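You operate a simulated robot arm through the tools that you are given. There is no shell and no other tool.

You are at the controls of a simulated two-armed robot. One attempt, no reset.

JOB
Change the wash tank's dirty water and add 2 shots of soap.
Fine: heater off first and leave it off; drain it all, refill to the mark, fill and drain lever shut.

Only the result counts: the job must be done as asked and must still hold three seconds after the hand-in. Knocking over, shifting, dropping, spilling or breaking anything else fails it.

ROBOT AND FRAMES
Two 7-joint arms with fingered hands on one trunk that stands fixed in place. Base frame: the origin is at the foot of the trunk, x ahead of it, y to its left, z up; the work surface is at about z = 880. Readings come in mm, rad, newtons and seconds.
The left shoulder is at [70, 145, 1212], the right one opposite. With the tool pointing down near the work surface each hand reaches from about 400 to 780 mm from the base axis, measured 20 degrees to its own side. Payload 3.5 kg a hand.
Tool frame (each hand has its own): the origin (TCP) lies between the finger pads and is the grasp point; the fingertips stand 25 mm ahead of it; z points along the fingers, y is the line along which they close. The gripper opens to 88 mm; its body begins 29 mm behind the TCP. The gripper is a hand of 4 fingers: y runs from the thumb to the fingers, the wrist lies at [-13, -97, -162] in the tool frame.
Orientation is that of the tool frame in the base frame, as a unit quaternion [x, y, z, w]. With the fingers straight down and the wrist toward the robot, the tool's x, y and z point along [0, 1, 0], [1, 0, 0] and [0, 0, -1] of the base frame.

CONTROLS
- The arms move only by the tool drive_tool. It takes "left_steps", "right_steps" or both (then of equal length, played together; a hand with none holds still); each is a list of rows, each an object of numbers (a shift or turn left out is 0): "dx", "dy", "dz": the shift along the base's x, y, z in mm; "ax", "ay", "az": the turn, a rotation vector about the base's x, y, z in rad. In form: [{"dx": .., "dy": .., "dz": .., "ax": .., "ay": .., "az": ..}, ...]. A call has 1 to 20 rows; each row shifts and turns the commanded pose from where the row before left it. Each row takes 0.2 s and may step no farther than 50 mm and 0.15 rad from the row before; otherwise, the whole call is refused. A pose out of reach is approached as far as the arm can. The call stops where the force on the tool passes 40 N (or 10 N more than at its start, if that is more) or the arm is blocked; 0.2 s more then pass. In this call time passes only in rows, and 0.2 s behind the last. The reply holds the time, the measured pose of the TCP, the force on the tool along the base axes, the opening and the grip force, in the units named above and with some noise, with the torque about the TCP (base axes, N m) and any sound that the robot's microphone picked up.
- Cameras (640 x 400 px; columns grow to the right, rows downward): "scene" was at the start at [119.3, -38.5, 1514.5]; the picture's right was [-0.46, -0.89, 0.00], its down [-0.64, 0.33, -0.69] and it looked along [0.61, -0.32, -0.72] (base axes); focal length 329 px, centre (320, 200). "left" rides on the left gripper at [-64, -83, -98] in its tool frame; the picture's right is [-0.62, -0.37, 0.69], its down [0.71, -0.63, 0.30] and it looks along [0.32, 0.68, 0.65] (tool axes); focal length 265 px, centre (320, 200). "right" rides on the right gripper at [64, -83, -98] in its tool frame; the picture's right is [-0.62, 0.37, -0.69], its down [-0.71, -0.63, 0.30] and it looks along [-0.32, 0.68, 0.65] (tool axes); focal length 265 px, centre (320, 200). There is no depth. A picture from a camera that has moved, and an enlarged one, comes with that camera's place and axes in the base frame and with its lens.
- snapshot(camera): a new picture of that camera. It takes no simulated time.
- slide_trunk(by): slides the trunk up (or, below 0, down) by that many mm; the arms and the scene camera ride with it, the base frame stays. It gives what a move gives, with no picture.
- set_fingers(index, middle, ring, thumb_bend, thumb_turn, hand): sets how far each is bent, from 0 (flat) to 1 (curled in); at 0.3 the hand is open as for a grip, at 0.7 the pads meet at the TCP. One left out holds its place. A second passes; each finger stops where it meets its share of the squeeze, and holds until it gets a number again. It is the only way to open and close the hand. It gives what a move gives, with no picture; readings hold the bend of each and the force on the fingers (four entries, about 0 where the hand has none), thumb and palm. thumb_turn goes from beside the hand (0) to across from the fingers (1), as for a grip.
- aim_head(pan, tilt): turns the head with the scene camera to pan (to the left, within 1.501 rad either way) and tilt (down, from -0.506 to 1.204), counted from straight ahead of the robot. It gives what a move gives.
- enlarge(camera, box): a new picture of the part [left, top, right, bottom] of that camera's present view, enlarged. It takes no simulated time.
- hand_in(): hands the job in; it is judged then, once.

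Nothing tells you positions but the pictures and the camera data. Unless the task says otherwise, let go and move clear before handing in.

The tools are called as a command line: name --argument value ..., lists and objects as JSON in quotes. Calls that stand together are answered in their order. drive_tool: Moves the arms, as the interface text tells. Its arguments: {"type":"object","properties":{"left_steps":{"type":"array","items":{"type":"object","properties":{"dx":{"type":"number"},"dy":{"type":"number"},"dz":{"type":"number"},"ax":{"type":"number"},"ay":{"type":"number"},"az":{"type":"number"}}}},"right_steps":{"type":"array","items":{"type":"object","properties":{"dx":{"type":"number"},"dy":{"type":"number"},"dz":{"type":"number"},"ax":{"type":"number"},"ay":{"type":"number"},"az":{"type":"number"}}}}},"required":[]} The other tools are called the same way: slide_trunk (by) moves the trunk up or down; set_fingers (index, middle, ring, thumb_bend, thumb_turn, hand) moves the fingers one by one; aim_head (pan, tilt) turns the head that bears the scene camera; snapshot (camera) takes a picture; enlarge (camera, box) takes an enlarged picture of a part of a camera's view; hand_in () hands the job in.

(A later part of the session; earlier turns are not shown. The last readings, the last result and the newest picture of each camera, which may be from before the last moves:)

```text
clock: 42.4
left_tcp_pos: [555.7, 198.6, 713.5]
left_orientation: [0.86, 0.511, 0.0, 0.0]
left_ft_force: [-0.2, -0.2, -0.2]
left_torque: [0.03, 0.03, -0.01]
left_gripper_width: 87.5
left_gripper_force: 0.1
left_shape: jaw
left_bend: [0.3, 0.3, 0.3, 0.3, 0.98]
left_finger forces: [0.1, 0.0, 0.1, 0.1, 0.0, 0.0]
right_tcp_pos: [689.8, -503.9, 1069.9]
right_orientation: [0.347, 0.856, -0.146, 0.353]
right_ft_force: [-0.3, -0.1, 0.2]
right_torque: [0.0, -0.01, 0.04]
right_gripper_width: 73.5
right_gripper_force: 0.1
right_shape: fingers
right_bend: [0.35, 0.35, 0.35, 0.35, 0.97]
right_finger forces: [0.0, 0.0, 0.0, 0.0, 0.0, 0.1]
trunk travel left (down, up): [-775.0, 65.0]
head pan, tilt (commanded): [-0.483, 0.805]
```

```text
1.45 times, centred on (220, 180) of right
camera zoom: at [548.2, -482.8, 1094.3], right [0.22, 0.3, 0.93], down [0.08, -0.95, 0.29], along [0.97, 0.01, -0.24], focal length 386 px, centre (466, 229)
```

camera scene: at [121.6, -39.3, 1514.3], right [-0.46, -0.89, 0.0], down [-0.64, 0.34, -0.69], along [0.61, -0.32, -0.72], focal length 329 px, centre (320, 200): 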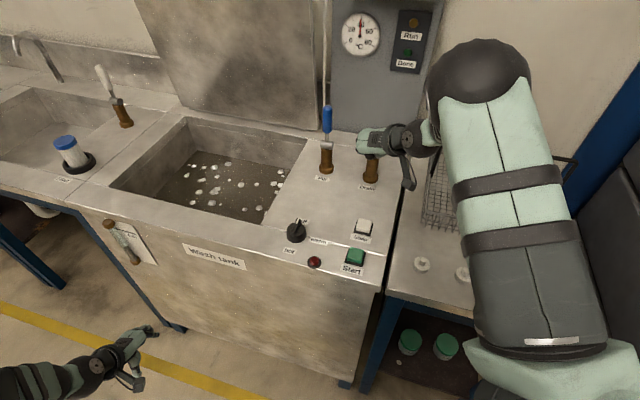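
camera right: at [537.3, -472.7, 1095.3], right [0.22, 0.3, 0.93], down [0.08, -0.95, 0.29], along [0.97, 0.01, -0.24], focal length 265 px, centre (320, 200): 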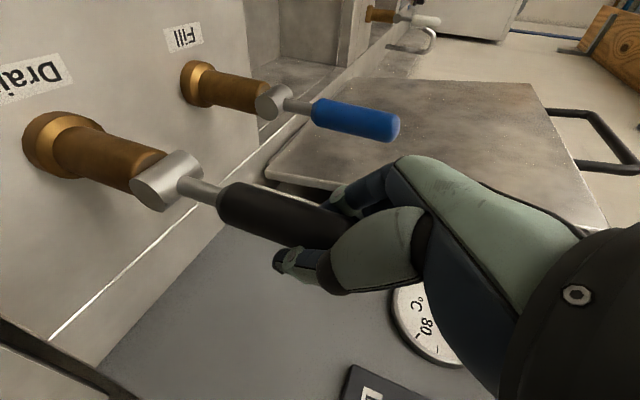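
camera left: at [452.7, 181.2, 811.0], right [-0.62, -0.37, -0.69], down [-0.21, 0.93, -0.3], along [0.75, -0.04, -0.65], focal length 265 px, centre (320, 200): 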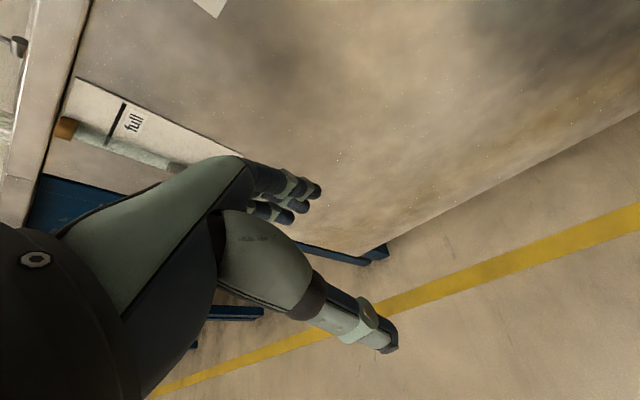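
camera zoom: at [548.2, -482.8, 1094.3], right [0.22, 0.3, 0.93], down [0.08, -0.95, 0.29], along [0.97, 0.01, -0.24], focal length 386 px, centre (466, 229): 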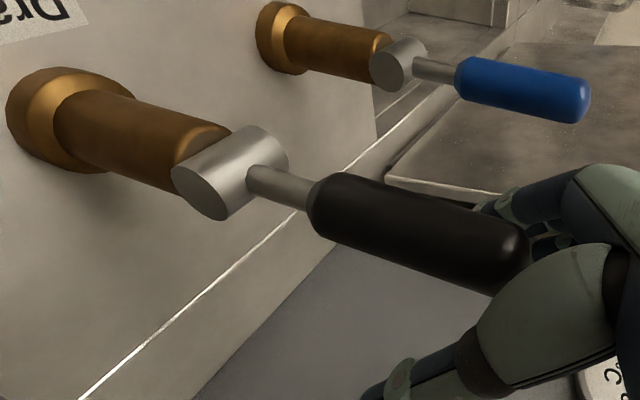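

Still no contact, and the lever appears upright. I'll go a little further until the palm just feels it.

drive_tool --right_steps '[{"dx": 2.2, "dy": -2.1}, {"dx": 2.2, "dy": -2.1}, {"dx": 2.2, "dy": -2.1}]'

enlarge --camera "scene" --box '[310, 90, 410, 190]'

```text
clock: 43.2
left_tcp_pos: [557.2, 198.3, 713.5]
left_orientation: [0.86, 0.511, 0.001, -0.001]
left_ft_force: [1.1, -0.3, -0.1]
left_torque: [0.01, -0.02, -0.06]
left_gripper_width: 87.7
left_gripper_force: 0.1
left_shape: jaw
left_bend: [0.3, 0.3, 0.3, 0.3, 0.98]
left_finger forces: [0.0, 0.0, 0.0, 0.1, 0.0, 0.0]
right_tcp_pos: [695.1, -510.3, 1068.9]
right_orientation: [0.347, 0.857, -0.146, 0.353]
right_ft_force: [0.2, -0.9, 0.2]
right_torque: [-0.02, 0.0, 0.01]
right_gripper_width: 73.6
right_gripper_force: 0.1
right_shape: fingers
right_bend: [0.35, 0.35, 0.35, 0.35, 0.97]
right_finger forces: [0.1, 0.0, 0.0, 0.0, 0.1, 0.0]
trunk travel left (down, up): [-775.0, 65.0]
head pan, tilt (commanded): [-0.483, 0.805]
```

```text
4.00 times, centred on (360, 140) of scene
camera zoom: at [119.5, -38.7, 1514.5], right [-0.46, -0.89, 0.0], down [-0.64, 0.33, -0.69], along [0.61, -0.32, -0.72], focal length 1317 px, centre (160, 440)
```

zoom: 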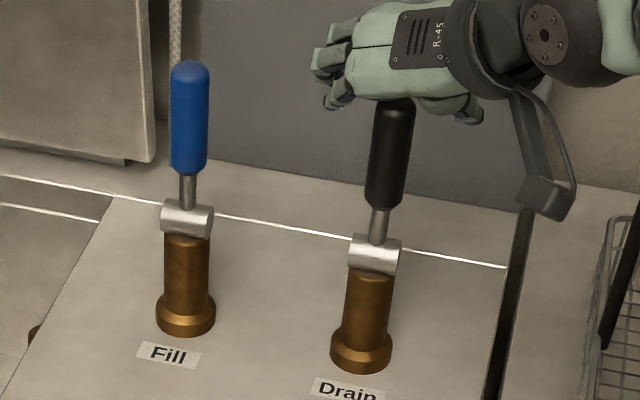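

drive_tool --right_steps '[{"dx": 2.2, "dy": -2.1}, {"dx": 2.2, "dy": -2.1}, {"dx": 2.2, "dy": -2.1}]'

enlarge --camera "right" --box '[0, 60, 440, 300]'

```text
clock: 44.0
left_tcp_pos: [556.8, 198.4, 712.5]
left_orientation: [0.86, 0.51, 0.001, 0.0]
left_ft_force: [0.3, -0.4, 0.1]
left_torque: [0.01, -0.01, 0.01]
left_gripper_width: 87.8
left_gripper_force: 0.1
left_shape: jaw
left_bend: [0.3, 0.3, 0.3, 0.3, 0.98]
left_finger forces: [0.0, 0.0, 0.0, 0.0, 0.0, 0.0]
right_tcp_pos: [701.8, -516.8, 1070.1]
right_orientation: [0.346, 0.856, -0.146, 0.354]
right_ft_force: [-0.3, -0.6, 0.7]
right_torque: [-0.03, -0.01, 0.01]
right_gripper_width: 73.9
right_gripper_force: 0.0
right_shape: fingers
right_bend: [0.35, 0.35, 0.35, 0.35, 0.97]
right_finger forces: [0.1, 0.1, 0.0, 0.0, 0.0, 0.0]
trunk travel left (down, up): [-775.0, 65.0]
head pan, tilt (commanded): [-0.483, 0.805]
```

```text
1.45 times, centred on (220, 180) of right
camera zoom: at [562.5, -495.3, 1094.4], right [0.22, 0.3, 0.93], down [0.08, -0.95, 0.29], along [0.97, 0.01, -0.24], focal length 386 px, centre (466, 229)
```

zoom: 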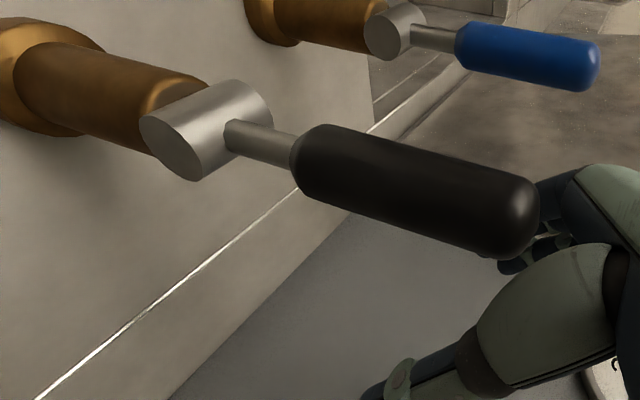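

The palm is passing over the handle top instead of pressing it. I'll back off, make a fist, and press the handle from the front with the fingertips.

drive_tool --right_steps '[{"dx": -18, "dy": 17.4}, {"dx": -18, "dy": 17.4}, {"dx": -18, "dy": 17.4}, {"dx": -18, "dy": 17.4}]'

set_fingers --hand "right" --index 0.7 --middle 0.7 --ring 0.7 --thumb_bend 0.7

snapshot --camera "right"

enlarge --camera "scene" --box '[310, 90, 410, 190]'

```text
clock: 45.0
left_tcp_pos: [555.8, 197.6, 714.4]
left_orientation: [0.86, 0.51, 0.0, 0.002]
left_ft_force: [-0.8, 0.0, -0.1]
left_torque: [-0.05, -0.01, -0.01]
left_gripper_width: 87.5
left_gripper_force: 0.0
left_shape: jaw
left_bend: [0.3, 0.3, 0.3, 0.3, 0.98]
left_finger forces: [0.0, 0.0, 0.0, 0.0, 0.1, 0.0]
right_tcp_pos: [627.9, -441.5, 1073.2]
right_orientation: [0.347, 0.856, -0.147, 0.354]
right_ft_force: [0.5, -0.3, 0.3]
right_torque: [0.01, 0.02, 0.01]
right_gripper_width: 73.8
right_gripper_force: 0.0
right_shape: fingers
right_bend: [0.35, 0.35, 0.35, 0.35, 0.97]
right_finger forces: [0.1, 0.0, 0.0, 0.0, 0.0, 0.0]
trunk travel left (down, up): [-775.0, 65.0]
head pan, tilt (commanded): [-0.483, 0.805]
```

```text
clock: 46.0
left_tcp_pos: [557.2, 198.6, 713.6]
left_orientation: [0.86, 0.511, 0.001, 0.0]
left_ft_force: [-0.5, 0.9, 0.4]
left_torque: [-0.04, -0.02, -0.02]
left_gripper_width: 87.8
left_gripper_force: 0.1
left_shape: jaw
left_bend: [0.3, 0.3, 0.3, 0.3, 0.98]
left_finger forces: [0.0, 0.0, 0.0, 0.1, 0.1, 0.0]
right_tcp_pos: [628.6, -443.1, 1071.7]
right_orientation: [0.346, 0.856, -0.147, 0.354]
right_ft_force: [-0.6, -0.1, -0.2]
right_torque: [-0.02, 0.03, 0.02]
right_gripper_width: 0.0
right_gripper_force: 0.0
right_shape: fingers
right_bend: [0.7, 0.7, 0.7, 0.7, 0.97]
right_finger forces: [0.1, 0.0, 0.0, 0.1, 0.0, 0.1]
trunk travel left (down, up): [-775.0, 65.0]
head pan, tilt (commanded): [-0.483, 0.805]
```

```text
taken
camera right: at [487.9, -422.7, 1096.1], right [0.22, 0.3, 0.93], down [0.08, -0.95, 0.29], along [0.97, 0.01, -0.24], focal length 265 px, centre (320, 200)
```

right: 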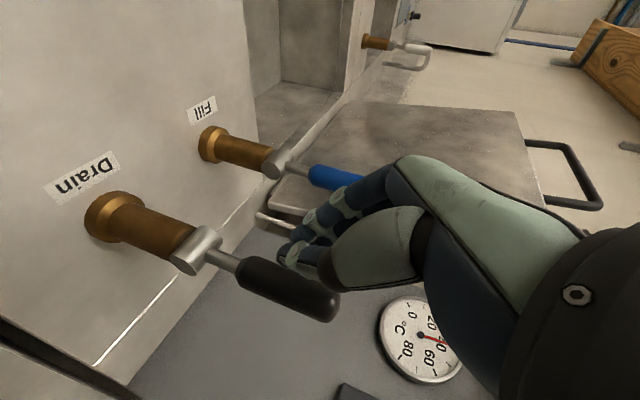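

```text
4.00 times, centred on (360, 140) of scene
camera zoom: at [119.4, -38.3, 1514.5], right [-0.46, -0.89, 0.0], down [-0.64, 0.33, -0.69], along [0.61, -0.32, -0.72], focal length 1317 px, centre (160, 440)
```

zoom: 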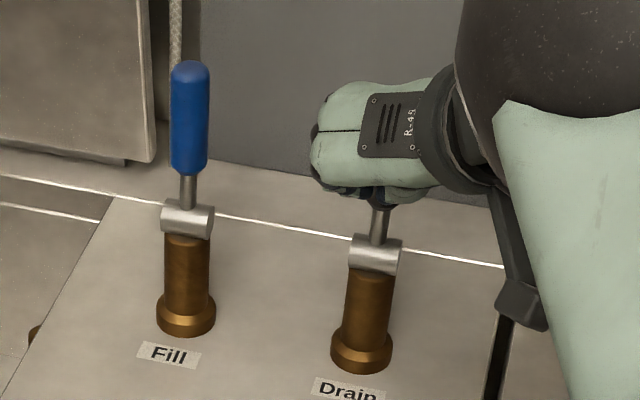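

The Drain lever now lines up with the true vertical. I'll press lightly with the fist to be sure it sits on its stop.

drive_tool --right_steps '[{"dx": 5, "dy": -4.9}, {"dx": 5, "dy": -4.9}, {"dx": 5, "dy": -4.9}, {"dx": 3, "dy": -2.9}]'

drive_tool --right_steps '[{"dx": 2, "dy": -1.9}, {"dx": 2, "dy": -1.9}]'

snapshot --camera "right"

```text
clock: 47.0
left_tcp_pos: [557.1, 198.9, 712.9]
left_orientation: [0.86, 0.51, -0.001, 0.0]
left_ft_force: [0.2, 0.3, -0.6]
left_torque: [-0.04, 0.0, -0.01]
left_gripper_width: 87.7
left_gripper_force: 0.1
left_shape: jaw
left_bend: [0.3, 0.3, 0.3, 0.3, 0.98]
left_finger forces: [0.0, 0.0, 0.0, 0.0, 0.0, 0.0]
right_tcp_pos: [648.7, -460.6, 1073.1]
right_orientation: [0.345, 0.857, -0.145, 0.356]
right_ft_force: [-2.0, 9.9, 2.6]
right_torque: [-0.05, -0.04, 0.25]
right_gripper_width: 0.0
right_gripper_force: 4.8
right_shape: fingers
right_bend: [0.7, 0.69, 0.67, 0.7, 0.97]
right_finger forces: [0.0, 2.1, 7.3, 0.0, 0.1, 0.0]
trunk travel left (down, up): [-775.0, 65.0]
head pan, tilt (commanded): [-0.483, 0.805]
```

```text
clock: 47.6
left_tcp_pos: [555.6, 200.8, 713.2]
left_orientation: [0.86, 0.51, 0.0, 0.002]
left_ft_force: [0.8, -0.1, -0.2]
left_torque: [-0.03, 0.03, 0.01]
left_gripper_width: 87.7
left_gripper_force: 0.2
left_shape: jaw
left_bend: [0.3, 0.3, 0.3, 0.3, 0.98]
left_finger forces: [0.1, 0.0, 0.1, 0.0, 0.0, 0.0]
right_tcp_pos: [652.2, -461.7, 1073.8]
right_orientation: [0.344, 0.857, -0.145, 0.354]
right_ft_force: [-4.6, 17.2, 1.1]
right_torque: [-0.07, -0.06, 0.35]
right_gripper_width: 0.0
right_gripper_force: 7.3
right_shape: fingers
right_bend: [0.7, 0.68, 0.66, 0.7, 0.97]
right_finger forces: [0.0, 2.9, 11.6, 0.0, 0.0, 0.0]
trunk travel left (down, up): [-775.0, 65.0]
head pan, tilt (commanded): [-0.483, 0.805]
```

```text
taken
camera right: at [510.2, -441.8, 1097.6], right [0.22, 0.3, 0.93], down [0.08, -0.95, 0.29], along [0.97, 0.01, -0.24], focal length 265 px, centre (320, 200)
```

right: 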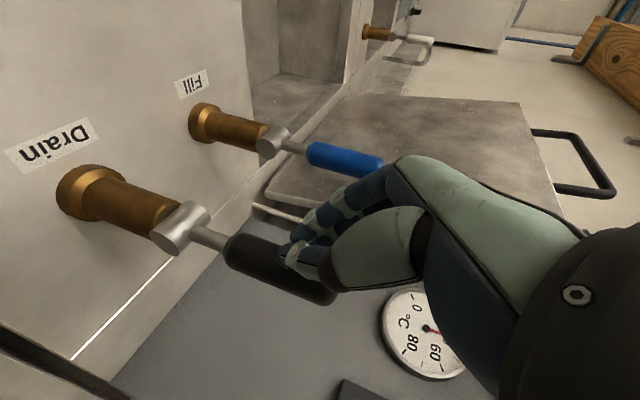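

The lever resists firmly (about 15 N), so it sits on its stop and the drain is shut. I'll back off, open the hand, tilt it a bit flatter and move over in front of the Fill lever.

drive_tool --right_steps '[{"dx": -16, "dy": 15.5}, {"dx": -16, "dy": 15.5, "dz": 15}, {"dx": 0, "dy": 0, "dz": 30, "ax": -0.06, "ay": -0.062}]'

set_fingers --hand "right" --index 0.3 --middle 0.3 --ring 0.3 --thumb_bend 0.3

drive_tool --right_steps '[{"dx": 22, "dy": 35, "ax": -0.09, "ay": -0.093}, {"dx": 22, "dy": 35, "ax": -0.09, "ay": -0.093}, {"dx": 22, "dy": 33, "dz": -15}]'

snapshot --camera "right"

snapshot --camera "scene"

```text
clock: 48.4
left_tcp_pos: [557.0, 197.5, 713.5]
left_orientation: [0.86, 0.511, 0.0, 0.001]
left_ft_force: [0.7, -0.5, 0.0]
left_torque: [0.03, -0.01, -0.03]
left_gripper_width: 87.8
left_gripper_force: 0.0
left_shape: jaw
left_bend: [0.3, 0.3, 0.3, 0.3, 0.98]
left_finger forces: [0.0, 0.0, 0.0, 0.1, 0.1, 0.0]
right_tcp_pos: [618.5, -435.2, 1116.3]
right_orientation: [0.34, 0.84, -0.162, 0.391]
right_ft_force: [-0.8, 0.0, 0.9]
right_torque: [0.02, 0.01, 0.01]
right_gripper_width: 0.2
right_gripper_force: 0.1
right_shape: fingers
right_bend: [0.7, 0.7, 0.7, 0.7, 0.97]
right_finger forces: [0.0, 0.0, 0.0, 0.0, 0.0, 0.0]
trunk travel left (down, up): [-775.0, 65.0]
head pan, tilt (commanded): [-0.483, 0.805]
```

```text
clock: 49.4
left_tcp_pos: [556.1, 197.7, 713.6]
left_orientation: [0.86, 0.51, 0.0, 0.0]
left_ft_force: [-0.7, -0.3, 1.2]
left_torque: [0.02, 0.0, -0.01]
left_gripper_width: 87.7
left_gripper_force: 0.1
left_shape: jaw
left_bend: [0.3, 0.3, 0.3, 0.3, 0.98]
left_finger forces: [0.0, 0.0, 0.0, 0.0, 0.0, 0.0]
right_tcp_pos: [619.1, -435.5, 1116.9]
right_orientation: [0.34, 0.84, -0.161, 0.39]
right_ft_force: [-0.4, 0.2, -0.2]
right_torque: [0.01, 0.0, 0.0]
right_gripper_width: 84.6
right_gripper_force: 0.1
right_shape: fingers
right_bend: [0.3, 0.3, 0.3, 0.3, 0.97]
right_finger forces: [0.1, 0.1, 0.1, 0.0, 0.1, 0.0]
trunk travel left (down, up): [-775.0, 65.0]
head pan, tilt (commanded): [-0.483, 0.805]
```

```text
clock: 50.2
left_tcp_pos: [557.7, 197.8, 712.5]
left_orientation: [0.86, 0.51, 0.0, 0.0]
left_ft_force: [0.1, -0.6, 0.5]
left_torque: [-0.01, 0.04, -0.01]
left_gripper_width: 87.7
left_gripper_force: 0.0
left_shape: jaw
left_bend: [0.3, 0.3, 0.3, 0.3, 0.98]
left_finger forces: [0.1, 0.0, 0.0, 0.0, 0.0, 0.0]
right_tcp_pos: [686.2, -332.7, 1101.2]
right_orientation: [0.318, 0.782, -0.205, 0.495]
right_ft_force: [0.1, 0.8, -0.2]
right_torque: [-0.01, -0.02, -0.03]
right_gripper_width: 84.6
right_gripper_force: 0.1
right_shape: fingers
right_bend: [0.3, 0.3, 0.3, 0.3, 0.97]
right_finger forces: [0.0, 0.0, 0.0, 0.0, 0.0, 0.0]
trunk travel left (down, up): [-775.0, 65.0]
head pan, tilt (commanded): [-0.483, 0.805]
```

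```text
taken
camera right: at [544.4, -309.6, 1084.3], right [0.0, 0.52, 0.85], down [-0.02, -0.85, 0.52], along [1.0, -0.02, 0.01], focal length 265 px, centre (320, 200)
```

right: 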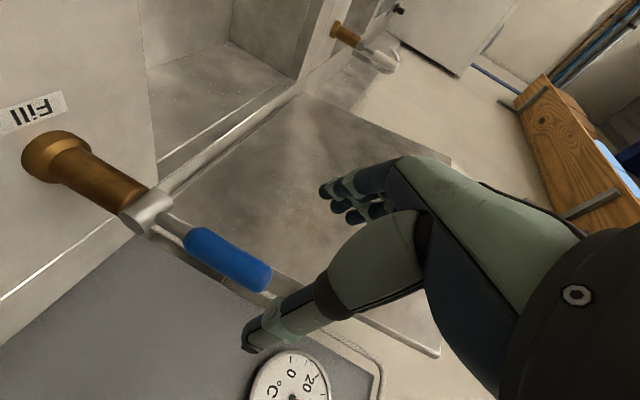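

```text
taken
camera scene: at [120.6, -37.8, 1514.4], right [-0.47, -0.89, 0.0], down [-0.64, 0.33, -0.69], along [0.61, -0.32, -0.72], focal length 329 px, centre (320, 200)
```

scene: 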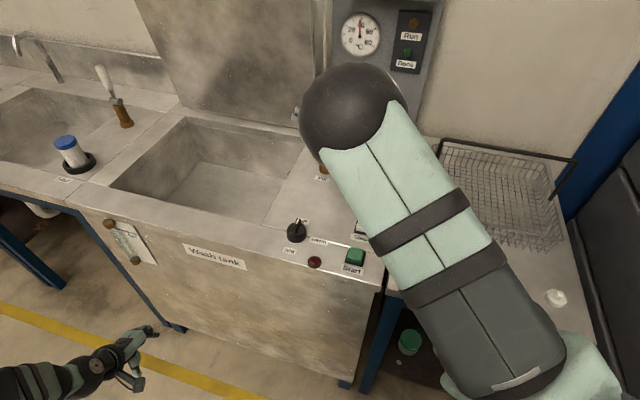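

The Fill handle axis measures about (755.5,-393.5). I'll approach so the handle ends up between pads and palm.

drive_tool --right_steps '[{"dx": 15, "dy": -12.5, "dz": -9.2}, {"dx": 15, "dy": -12.5, "dz": -9.2}, {"dx": 15, "dy": -13.5, "dz": -9.2}]'

snapshot --camera "right"

```text
clock: 51.0
left_tcp_pos: [556.0, 197.5, 712.6]
left_orientation: [0.86, 0.51, 0.0, 0.0]
left_ft_force: [0.2, 0.4, 0.7]
left_torque: [-0.01, 0.02, 0.02]
left_gripper_width: 87.4
left_gripper_force: 0.0
left_shape: jaw
left_bend: [0.3, 0.3, 0.3, 0.3, 0.98]
left_finger forces: [0.0, 0.0, 0.1, 0.0, 0.0, 0.1]
right_tcp_pos: [731.3, -373.9, 1073.0]
right_orientation: [0.318, 0.783, -0.203, 0.495]
right_ft_force: [0.4, -0.5, 0.4]
right_torque: [-0.03, -0.02, 0.02]
right_gripper_width: 84.7
right_gripper_force: 0.1
right_shape: fingers
right_bend: [0.3, 0.3, 0.3, 0.3, 0.97]
right_finger forces: [0.0, 0.0, 0.0, 0.0, 0.0, 0.0]
trunk travel left (down, up): [-775.0, 65.0]
head pan, tilt (commanded): [-0.483, 0.805]
```

```text
taken
camera right: at [589.4, -350.9, 1056.0], right [0.0, 0.52, 0.85], down [-0.02, -0.85, 0.52], along [1.0, -0.02, 0.01], focal length 265 px, centre (320, 200)
```

right: 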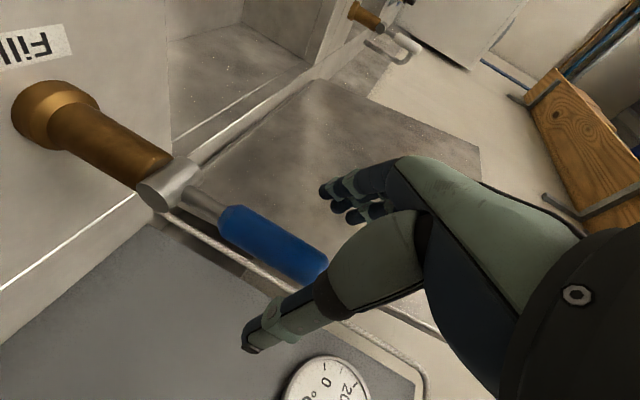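

drive_tool --right_steps '[{"dx": 15, "dy": -12.5, "dz": -9}, {"dx": 15, "dy": -12.5, "dz": -9}]'

snapshot --camera "right"

```text
clock: 51.6
left_tcp_pos: [557.2, 196.7, 712.2]
left_orientation: [0.86, 0.51, 0.0, 0.0]
left_ft_force: [-0.6, 0.0, 0.9]
left_torque: [0.01, 0.01, -0.02]
left_gripper_width: 87.5
left_gripper_force: 0.0
left_shape: jaw
left_bend: [0.3, 0.3, 0.3, 0.3, 0.98]
left_finger forces: [0.1, 0.0, 0.1, 0.0, 0.1, 0.1]
right_tcp_pos: [759.6, -399.5, 1052.7]
right_orientation: [0.317, 0.783, -0.204, 0.495]
right_ft_force: [-0.4, -0.3, 0.3]
right_torque: [0.0, 0.0, 0.01]
right_gripper_width: 84.5
right_gripper_force: 0.1
right_shape: fingers
right_bend: [0.3, 0.3, 0.3, 0.3, 0.97]
right_finger forces: [0.0, 0.0, 0.0, 0.1, 0.1, 0.1]
trunk travel left (down, up): [-775.0, 65.0]
head pan, tilt (commanded): [-0.483, 0.805]
```

```text
taken
camera right: at [618.8, -377.6, 1036.6], right [0.0, 0.52, 0.85], down [-0.02, -0.85, 0.52], along [1.0, -0.02, 0.01], focal length 265 px, centre (320, 200)
```

right: 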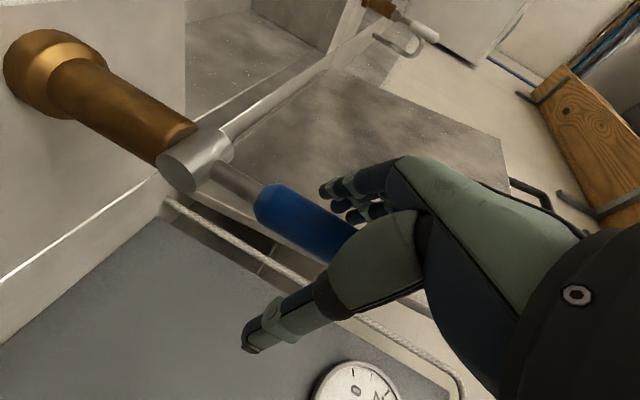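

The handle is inside the hand. I'll close on it.

set_fingers --hand "right" --index 0.75 --middle 0.75 --ring 0.75 --thumb_bend 0.7

snapshot --camera "right"

enlarge --camera "left" --box '[50, 80, 170, 180]'

```text
clock: 52.6
left_tcp_pos: [558.0, 198.9, 711.9]
left_orientation: [0.86, 0.511, -0.001, 0.001]
left_ft_force: [0.1, -0.6, -0.3]
left_torque: [-0.01, -0.01, 0.02]
left_gripper_width: 87.5
left_gripper_force: 0.0
left_shape: jaw
left_bend: [0.3, 0.3, 0.3, 0.3, 0.98]
left_finger forces: [0.0, 0.0, 0.0, 0.0, 0.1, 0.1]
right_tcp_pos: [761.2, -394.3, 1052.9]
right_orientation: [0.316, 0.783, -0.204, 0.496]
right_ft_force: [6.1, 4.8, -0.2]
right_torque: [0.06, -0.11, 0.05]
right_gripper_width: 3.1
right_gripper_force: 5.4
right_shape: fingers
right_bend: [0.74, 0.74, 0.75, 0.68, 0.97]
right_finger forces: [8.2, 1.3, 0.0, 0.0, 2.8, 0.0]
trunk travel left (down, up): [-775.0, 65.0]
head pan, tilt (commanded): [-0.483, 0.805]
```

```text
taken
camera right: at [620.0, -374.1, 1037.4], right [0.0, 0.52, 0.85], down [-0.02, -0.85, 0.52], along [1.0, -0.02, 0.01], focal length 265 px, centre (320, 200)
```

right: 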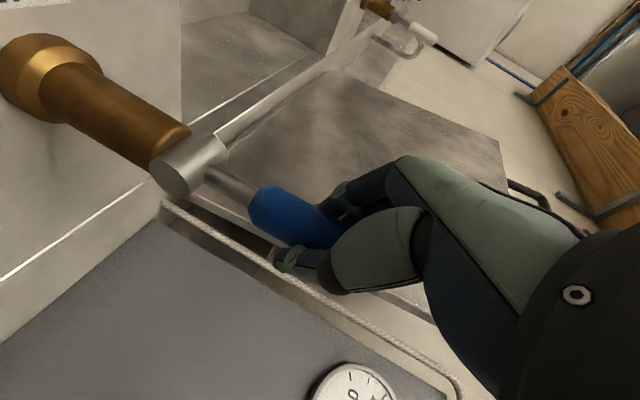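

```text
4.00 times, centred on (110, 130) of left
camera zoom: at [452.6, 182.8, 810.8], right [-0.62, -0.37, -0.69], down [-0.21, 0.93, -0.31], along [0.75, -0.04, -0.65], focal length 1062 px, centre (1160, 480)
```

zoom: 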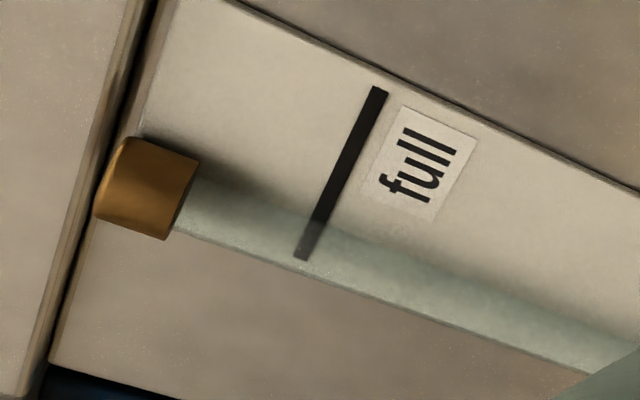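

The fingers are closed behind the handle with the palm in front, so it's caged both ways. I'll pull the Fill lever partway open and watch the flow.

drive_tool --right_steps '[{"dx": -8.9, "dy": 8.5, "dz": -0.9}, {"dx": -8.6, "dy": 8.4, "dz": -2.8}, {"dx": -8.3, "dy": 8.0, "dz": -4.5}, {"dx": -7.6, "dy": 7.4, "dz": -6.1}]'

snapshot --camera "right"

snapshot --camera "scene"

```text
clock: 53.6
left_tcp_pos: [557.7, 197.2, 711.7]
left_orientation: [0.86, 0.51, 0.0, -0.001]
left_ft_force: [0.0, 1.2, -0.7]
left_torque: [0.02, -0.01, -0.01]
left_gripper_width: 87.5
left_gripper_force: 0.1
left_shape: jaw
left_bend: [0.3, 0.3, 0.3, 0.3, 0.98]
left_finger forces: [0.0, 0.0, 0.0, 0.1, 0.0, 0.0]
right_tcp_pos: [727.6, -368.2, 1037.0]
right_orientation: [0.317, 0.783, -0.205, 0.494]
right_ft_force: [3.0, 0.5, -1.3]
right_torque: [-0.02, -0.05, -0.08]
right_gripper_width: 0.1
right_gripper_force: 0.9
right_shape: fingers
right_bend: [0.75, 0.75, 0.75, 0.69, 0.97]
right_finger forces: [3.1, 0.0, 0.0, 0.0, 0.0, 0.0]
trunk travel left (down, up): [-775.0, 65.0]
head pan, tilt (commanded): [-0.483, 0.805]
```

```text
taken
camera right: at [585.7, -345.8, 1021.7], right [0.0, 0.52, 0.85], down [-0.02, -0.85, 0.52], along [1.0, -0.02, 0.01], focal length 265 px, centre (320, 200)
```

right: 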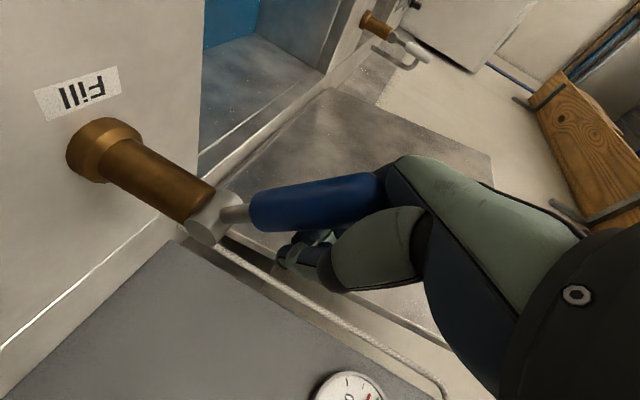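

```text
taken
camera scene: at [120.1, -38.2, 1514.4], right [-0.47, -0.89, 0.0], down [-0.64, 0.34, -0.69], along [0.61, -0.32, -0.72], focal length 329 px, centre (320, 200)
```

scene: 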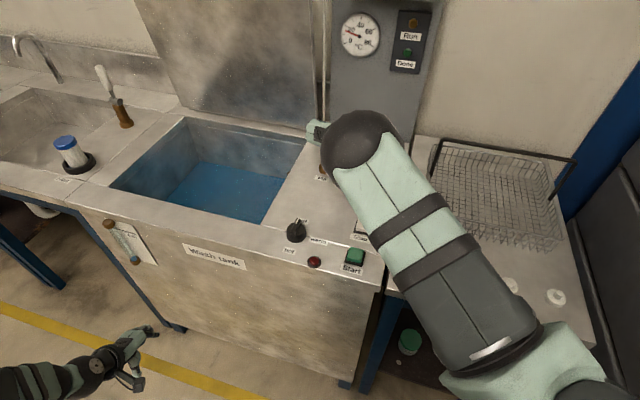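

Clean water is coming in. I'll check the gauge reading.

enlarge --camera "scene" --box '[95, 205, 175, 275]'

snapshot --camera "left"

```text
5.71 times, centred on (135, 240) of scene
camera zoom: at [120.1, -38.2, 1514.4], right [-0.47, -0.89, 0.0], down [-0.64, 0.34, -0.69], along [0.61, -0.32, -0.72], focal length 1882 px, centre (1377, -29)
```

zoom: 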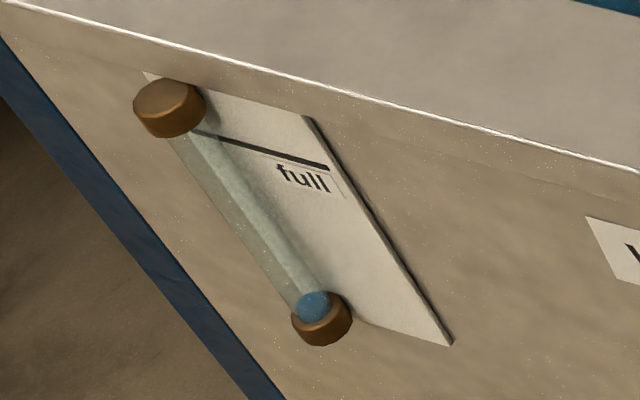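

```text
taken
camera left: at [452.0, 181.4, 811.3], right [-0.62, -0.37, -0.69], down [-0.21, 0.93, -0.3], along [0.76, -0.04, -0.65], focal length 265 px, centre (320, 200)
```

left: 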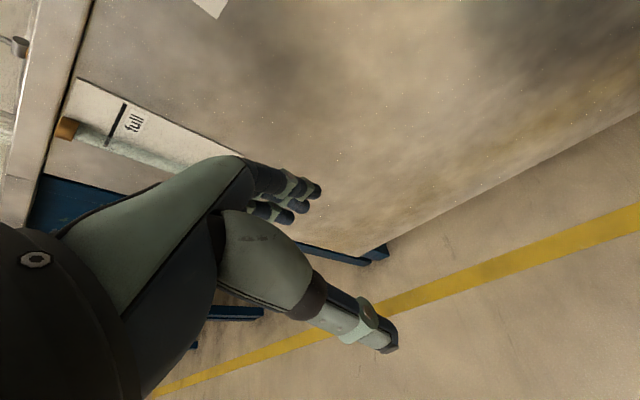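

The level is only at the tube's bottom so far. I'll hold about 1 s and measure the rate.

drive_tool --right_steps '[{"dx": 0}, {"dx": 0}, {"dx": 0}, {"dx": 0}]'

enlarge --camera "scene" --box '[95, 205, 175, 275]'

snapshot --camera "scene"

```text
clock: 54.6
left_tcp_pos: [556.6, 197.4, 712.4]
left_orientation: [0.86, 0.51, 0.0, 0.0]
left_ft_force: [0.8, 0.1, 0.4]
left_torque: [-0.02, -0.02, 0.0]
left_gripper_width: 87.9
left_gripper_force: 0.1
left_shape: jaw
left_bend: [0.3, 0.3, 0.3, 0.3, 0.98]
left_finger forces: [0.0, 0.1, 0.0, 0.0, 0.0, 0.0]
right_tcp_pos: [727.2, -366.2, 1038.5]
right_orientation: [0.317, 0.783, -0.204, 0.495]
right_ft_force: [1.0, -0.1, -0.1]
right_torque: [-0.04, 0.02, 0.01]
right_gripper_width: 0.0
right_gripper_force: 0.4
right_shape: fingers
right_bend: [0.75, 0.75, 0.75, 0.68, 0.97]
right_finger forces: [0.3, 0.0, 0.0, 0.1, 0.1, 0.0]
trunk travel left (down, up): [-775.0, 65.0]
head pan, tilt (commanded): [-0.483, 0.805]
```

```text
5.71 times, centred on (135, 240) of scene
camera zoom: at [119.5, -38.4, 1514.5], right [-0.46, -0.89, 0.0], down [-0.64, 0.33, -0.69], along [0.61, -0.32, -0.72], focal length 1882 px, centre (1377, -29)
```

zoom: 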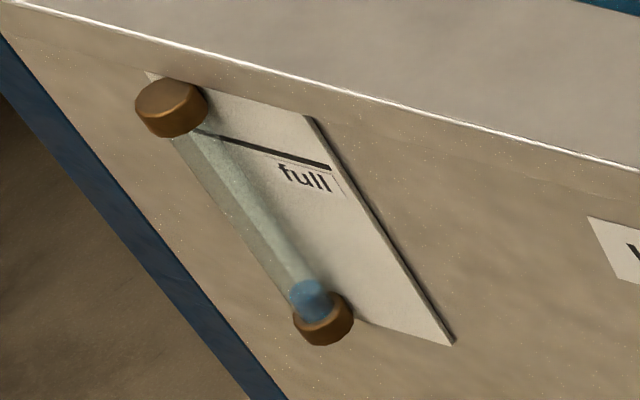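

```text
taken
camera scene: at [119.5, -38.4, 1514.5], right [-0.46, -0.89, 0.0], down [-0.64, 0.33, -0.69], along [0.61, -0.32, -0.72], focal length 329 px, centre (320, 200)
```

scene: 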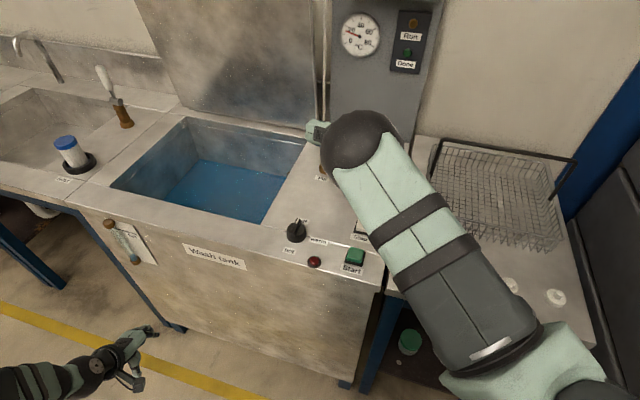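

It rises about 7% per second, so roughly 14 s remain. I'll wait in stages.

drive_tool --right_steps '[{"dx": 0}, {"dx": 0}, {"dx": 0}, {"dx": 0}, {"dx": 0}, {"dx": 0}, {"dx": 0}, {"dx": 0}, {"dx": 0}, {"dx": 0}, {"dx": 0}, {"dx": 0}, {"dx": 0}, {"dx": 0}, {"dx": 0}, {"dx": 0}, {"dx": 0}, {"dx": 0}, {"dx": 0}, {"dx": 0}]'

enlarge --camera "scene" --box '[95, 205, 175, 275]'

snapshot --camera "right"

```text
clock: 58.8
left_tcp_pos: [557.0, 198.5, 713.2]
left_orientation: [0.859, 0.511, 0.0, 0.0]
left_ft_force: [0.6, 0.0, -0.5]
left_torque: [0.0, 0.01, -0.01]
left_gripper_width: 87.7
left_gripper_force: 0.1
left_shape: jaw
left_bend: [0.3, 0.3, 0.3, 0.3, 0.98]
left_finger forces: [0.1, 0.0, 0.0, 0.0, 0.1, 0.1]
right_tcp_pos: [727.8, -366.3, 1038.5]
right_orientation: [0.316, 0.783, -0.203, 0.496]
right_ft_force: [0.5, -0.7, 0.2]
right_torque: [0.0, -0.02, 0.01]
right_gripper_width: 0.1
right_gripper_force: 0.1
right_shape: fingers
right_bend: [0.75, 0.75, 0.75, 0.68, 0.97]
right_finger forces: [0.1, 0.0, 0.0, 0.1, 0.0, 0.1]
trunk travel left (down, up): [-775.0, 65.0]
head pan, tilt (commanded): [-0.483, 0.805]
```

```text
5.71 times, centred on (135, 240) of scene
camera zoom: at [119.5, -38.3, 1514.5], right [-0.46, -0.89, 0.0], down [-0.64, 0.33, -0.69], along [0.61, -0.32, -0.72], focal length 1882 px, centre (1377, -29)
```

zoom: 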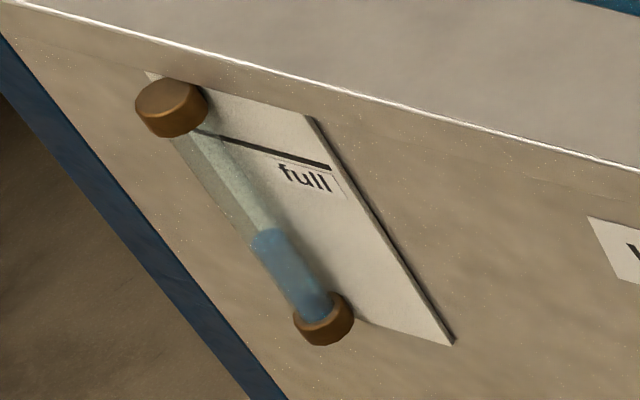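

```text
taken
camera right: at [586.2, -344.8, 1022.5], right [0.0, 0.52, 0.85], down [-0.02, -0.85, 0.52], along [1.0, -0.02, 0.01], focal length 265 px, centre (320, 200)
```

right: 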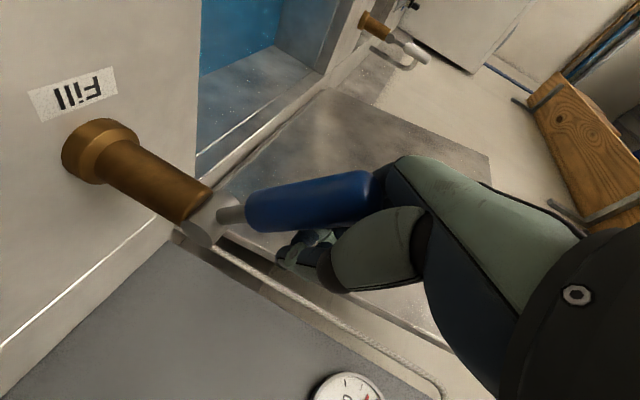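

The lever is staying open by itself, at about 52°, and about 6–7 s remain. While it fills, I'll move the fist out around the lever tip to the underside, ready to push it shut.

drive_tool --right_steps '[{"dx": -29, "dy": 28.5, "dz": 19}, {"dx": -29, "dy": 28.5, "dz": 19}, {"dx": -12.3, "dy": 11.8, "dz": -36}, {"dx": -12.3, "dy": 11.8, "dz": -36}]'

snapshot --camera "right"

enlarge --camera "scene" --box '[95, 205, 175, 275]'

snapshot --camera "scene"

```text
clock: 59.8
left_tcp_pos: [555.8, 198.9, 713.0]
left_orientation: [0.86, 0.51, 0.0, 0.001]
left_ft_force: [-0.4, 0.8, -0.6]
left_torque: [-0.02, -0.02, 0.0]
left_gripper_width: 87.4
left_gripper_force: 0.0
left_shape: jaw
left_bend: [0.3, 0.3, 0.3, 0.3, 0.98]
left_finger forces: [0.0, 0.0, 0.1, 0.0, 0.0, 0.1]
right_tcp_pos: [646.4, -284.5, 1007.1]
right_orientation: [0.317, 0.783, -0.204, 0.495]
right_ft_force: [-0.2, -0.2, 0.0]
right_torque: [-0.01, 0.0, 0.02]
right_gripper_width: 0.0
right_gripper_force: 0.0
right_shape: fingers
right_bend: [0.75, 0.75, 0.75, 0.68, 0.97]
right_finger forces: [0.1, 0.0, 0.0, 0.1, 0.1, 0.0]
trunk travel left (down, up): [-775.0, 65.0]
head pan, tilt (commanded): [-0.483, 0.805]
```

```text
taken
camera right: at [504.3, -262.9, 990.8], right [0.0, 0.52, 0.85], down [-0.02, -0.85, 0.52], along [1.0, -0.02, 0.01], focal length 265 px, centre (320, 200)
```

right: 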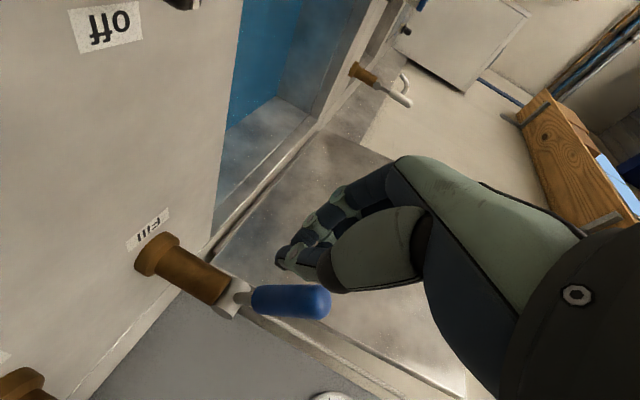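

```text
5.71 times, centred on (135, 240) of scene
camera zoom: at [120.0, -37.7, 1514.5], right [-0.47, -0.89, 0.0], down [-0.64, 0.33, -0.69], along [0.61, -0.32, -0.72], focal length 1882 px, centre (1377, -29)
```

zoom: 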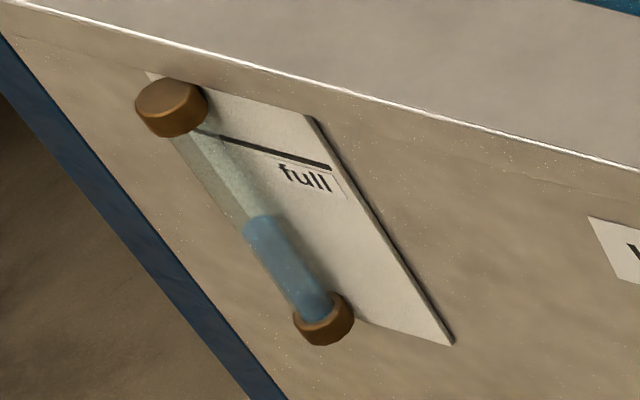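

```text
taken
camera scene: at [120.0, -37.7, 1514.5], right [-0.47, -0.89, 0.0], down [-0.64, 0.33, -0.69], along [0.61, -0.32, -0.72], focal length 329 px, centre (320, 200)
```

scene: 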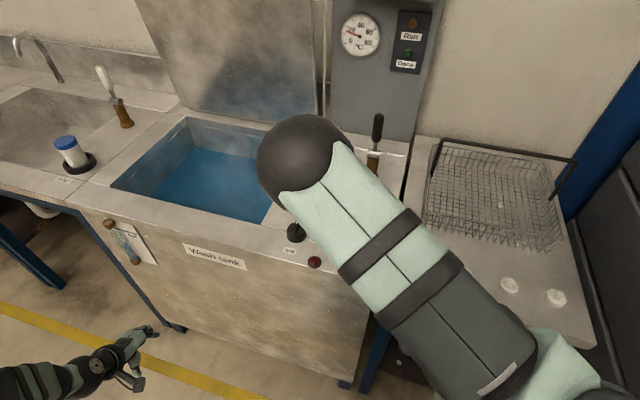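

The fist is clear, below the lever tip. I'll slide it forward underneath the handle; about 4.5 s remain.

drive_tool --right_steps '[{"dx": 16, "dy": -16, "dz": -10.6}, {"dx": 16, "dy": -16, "dz": -10.6}]'

snapshot --camera "right"

enlarge --camera "scene" --box '[95, 205, 175, 275]'

enlarge --camera "left" --box '[50, 80, 210, 200]'

```text
clock: 60.4
left_tcp_pos: [557.1, 197.8, 713.3]
left_orientation: [0.86, 0.51, 0.0, 0.0]
left_ft_force: [0.2, -0.4, -0.4]
left_torque: [-0.01, 0.01, 0.0]
left_gripper_width: 88.0
left_gripper_force: 0.0
left_shape: jaw
left_bend: [0.3, 0.3, 0.3, 0.3, 0.98]
left_finger forces: [0.1, 0.0, 0.1, 0.1, 0.0, 0.0]
right_tcp_pos: [679.8, -318.1, 986.2]
right_orientation: [0.317, 0.783, -0.204, 0.495]
right_ft_force: [-1.0, -0.4, -0.1]
right_torque: [-0.03, 0.0, -0.01]
right_gripper_width: 0.0
right_gripper_force: 0.0
right_shape: fingers
right_bend: [0.75, 0.75, 0.75, 0.68, 0.97]
right_finger forces: [0.0, 0.0, 0.1, 0.0, 0.1, 0.1]
trunk travel left (down, up): [-775.0, 65.0]
head pan, tilt (commanded): [-0.483, 0.805]
```

```text
taken
camera right: at [537.4, -295.2, 969.6], right [0.0, 0.52, 0.85], down [-0.02, -0.85, 0.52], along [1.0, -0.02, 0.01], focal length 265 px, centre (320, 200)
```

right: 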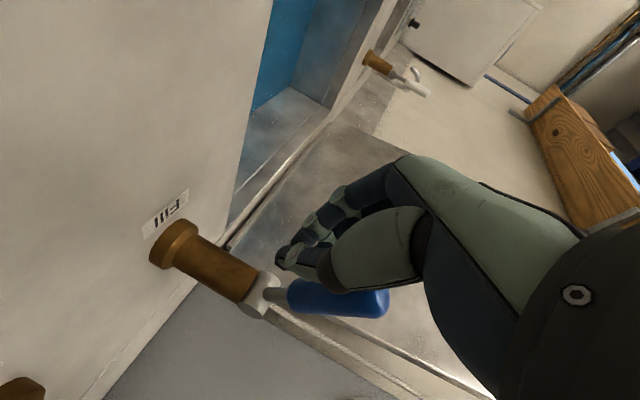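

```text
5.71 times, centred on (135, 240) of scene
camera zoom: at [120.5, -39.2, 1514.4], right [-0.47, -0.89, 0.0], down [-0.64, 0.34, -0.69], along [0.61, -0.32, -0.72], focal length 1882 px, centre (1377, -29)
```

zoom: 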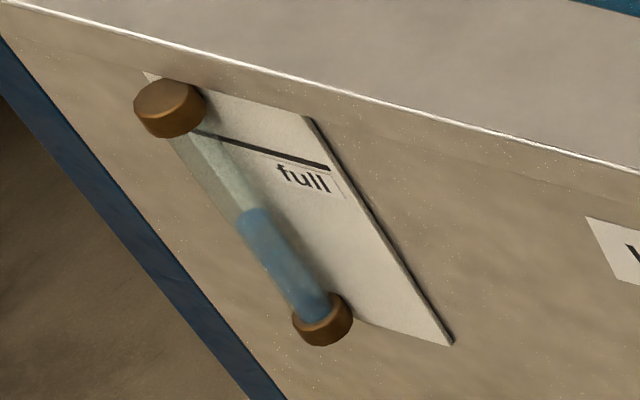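

```text
3.33 times, centred on (130, 140) of left
camera zoom: at [452.1, 181.2, 811.4], right [-0.62, -0.37, -0.69], down [-0.21, 0.93, -0.3], along [0.76, -0.04, -0.65], focal length 885 px, centre (953, 400)
```

zoom: 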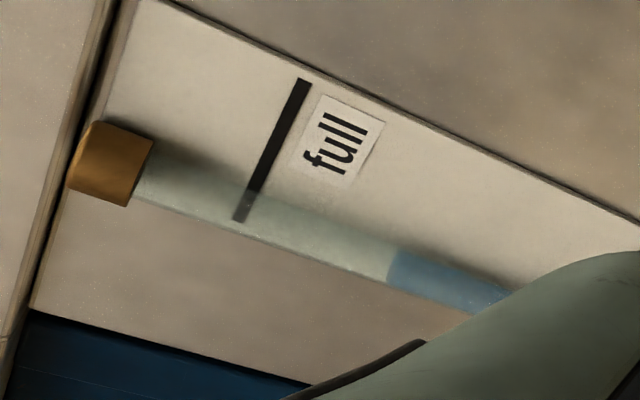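

About 53 mm to go at about 13 mm/s. I'll wait 2 s more, then start closing.

drive_tool --right_steps '[{"dx": 0}, {"dx": 0}, {"dx": 0}, {"dx": 0}, {"dx": 0}, {"dx": 0}, {"dx": 0}, {"dx": 0}, {"dx": 0}]'

enlarge --camera "left" --box '[50, 80, 210, 200]'

```text
clock: 62.4
left_tcp_pos: [557.6, 198.0, 712.6]
left_orientation: [0.86, 0.511, 0.0, 0.0]
left_ft_force: [-0.2, 0.0, -0.2]
left_torque: [0.01, 0.03, 0.02]
left_gripper_width: 87.6
left_gripper_force: 0.0
left_shape: jaw
left_bend: [0.3, 0.3, 0.3, 0.3, 0.98]
left_finger forces: [0.0, 0.1, 0.0, 0.1, 0.0, 0.0]
right_tcp_pos: [679.3, -316.4, 987.7]
right_orientation: [0.317, 0.782, -0.204, 0.495]
right_ft_force: [-0.2, -0.4, -0.4]
right_torque: [-0.01, -0.02, 0.03]
right_gripper_width: 0.0
right_gripper_force: 0.0
right_shape: fingers
right_bend: [0.75, 0.75, 0.75, 0.68, 0.97]
right_finger forces: [0.0, 0.1, 0.0, 0.0, 0.0, 0.0]
trunk travel left (down, up): [-775.0, 65.0]
head pan, tilt (commanded): [-0.483, 0.805]
```

```text
3.33 times, centred on (130, 140) of left
camera zoom: at [451.6, 181.7, 811.6], right [-0.62, -0.37, -0.69], down [-0.21, 0.93, -0.3], along [0.76, -0.04, -0.65], focal length 885 px, centre (953, 400)
```

zoom: 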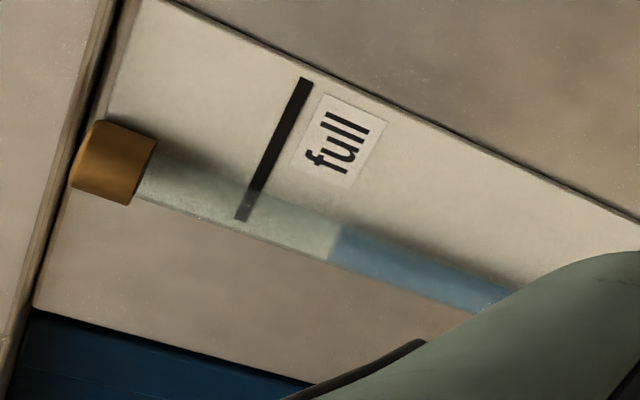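

About 27 mm to go at about 8.5 mm/s, which is some 3.1 s. I'll wait 1.8 s and then push it shut in stages.

drive_tool --right_steps '[{"dx": 0}, {"dx": 0}, {"dx": 0}, {"dx": 0}, {"dx": 0}, {"dx": 0}, {"dx": 0}, {"dx": 3, "dy": -3, "dz": 4}]'

enlarge --camera "left" --box '[50, 80, 210, 200]'

snapshot --camera "right"

```text
clock: 64.2
left_tcp_pos: [556.1, 198.2, 713.1]
left_orientation: [0.86, 0.511, 0.001, 0.0]
left_ft_force: [-1.0, -0.3, -0.2]
left_torque: [0.01, 0.02, 0.03]
left_gripper_width: 87.8
left_gripper_force: 0.0
left_shape: jaw
left_bend: [0.3, 0.3, 0.3, 0.3, 0.98]
left_finger forces: [0.0, 0.0, 0.0, 0.1, 0.0, 0.0]
right_tcp_pos: [680.7, -319.7, 989.9]
right_orientation: [0.317, 0.783, -0.203, 0.495]
right_ft_force: [0.5, -0.5, 0.0]
right_torque: [0.0, -0.02, 0.01]
right_gripper_width: 0.2
right_gripper_force: 0.1
right_shape: fingers
right_bend: [0.75, 0.75, 0.75, 0.68, 0.97]
right_finger forces: [0.0, 0.0, 0.0, 0.1, 0.0, 0.0]
trunk travel left (down, up): [-775.0, 65.0]
head pan, tilt (commanded): [-0.483, 0.805]
```

```text
3.33 times, centred on (130, 140) of left
camera zoom: at [451.6, 181.6, 811.6], right [-0.62, -0.37, -0.69], down [-0.21, 0.93, -0.3], along [0.76, -0.04, -0.65], focal length 885 px, centre (953, 400)
```

zoom: 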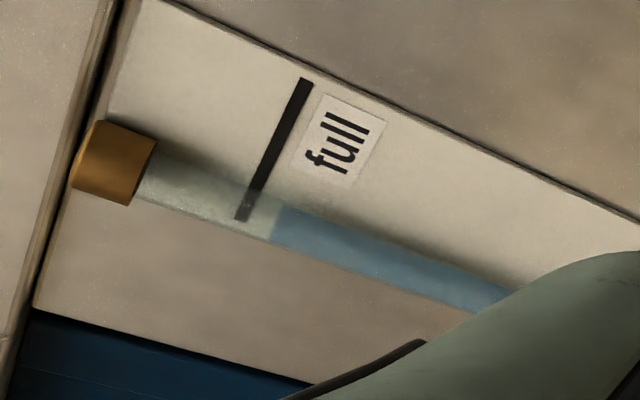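

```text
taken
camera right: at [538.8, -297.9, 973.6], right [0.0, 0.52, 0.85], down [-0.02, -0.85, 0.52], along [1.0, -0.02, 0.01], focal length 265 px, centre (320, 200)
```

right: 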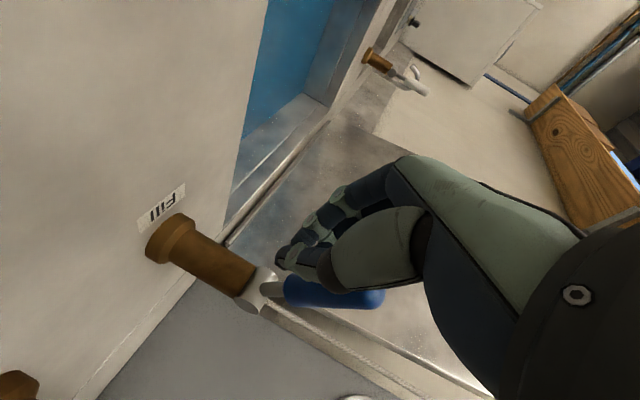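

About 34 px (roughly 9–10 mm) remain. I'll start the closing push now and check the level partway.

drive_tool --right_steps '[{"dx": 8.8, "dy": -8.5, "dz": 10.6}, {"dx": 8.8, "dy": -8.5, "dz": 10.6}, {"dx": 8.8, "dy": -8.5, "dz": 10.6}]'

enlarge --camera "left" --box '[50, 80, 210, 200]'

snapshot --camera "right"

```text
clock: 65.0
left_tcp_pos: [556.2, 198.0, 712.8]
left_orientation: [0.86, 0.511, 0.0, -0.001]
left_ft_force: [-0.2, 0.1, 0.2]
left_torque: [-0.02, 0.03, -0.02]
left_gripper_width: 87.5
left_gripper_force: 0.1
left_shape: jaw
left_bend: [0.3, 0.3, 0.3, 0.3, 0.98]
left_finger forces: [0.1, 0.0, 0.1, 0.0, 0.0, 0.0]
right_tcp_pos: [705.8, -344.9, 1021.6]
right_orientation: [0.317, 0.783, -0.204, 0.495]
right_ft_force: [-1.5, 0.3, -0.5]
right_torque: [0.02, 0.03, 0.01]
right_gripper_width: 0.1
right_gripper_force: 0.4
right_shape: fingers
right_bend: [0.75, 0.75, 0.75, 0.68, 0.97]
right_finger forces: [0.1, 0.1, 1.2, 0.0, 0.1, 0.0]
trunk travel left (down, up): [-775.0, 65.0]
head pan, tilt (commanded): [-0.483, 0.805]
```

```text
3.33 times, centred on (130, 140) of left
camera zoom: at [451.6, 181.6, 811.6], right [-0.62, -0.37, -0.69], down [-0.21, 0.93, -0.3], along [0.76, -0.04, -0.65], focal length 885 px, centre (953, 400)
```

zoom: 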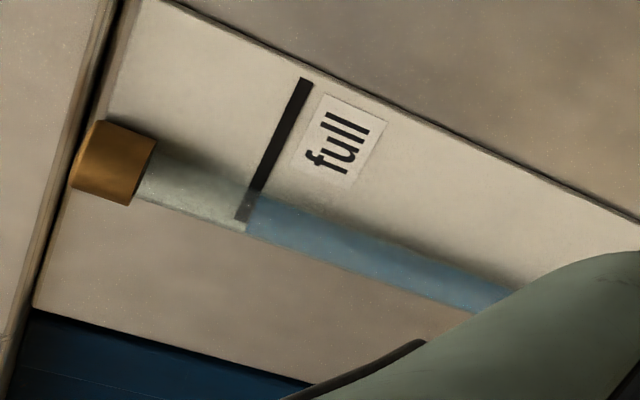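

```text
taken
camera right: at [563.9, -323.4, 1006.3], right [0.0, 0.52, 0.85], down [-0.02, -0.85, 0.52], along [1.0, -0.02, 0.01], focal length 265 px, centre (320, 200)
```

right: 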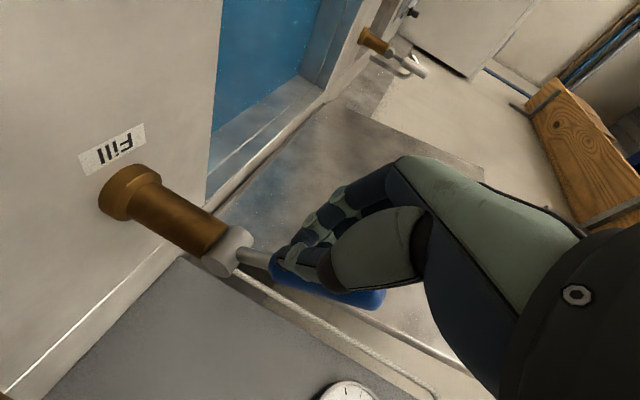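

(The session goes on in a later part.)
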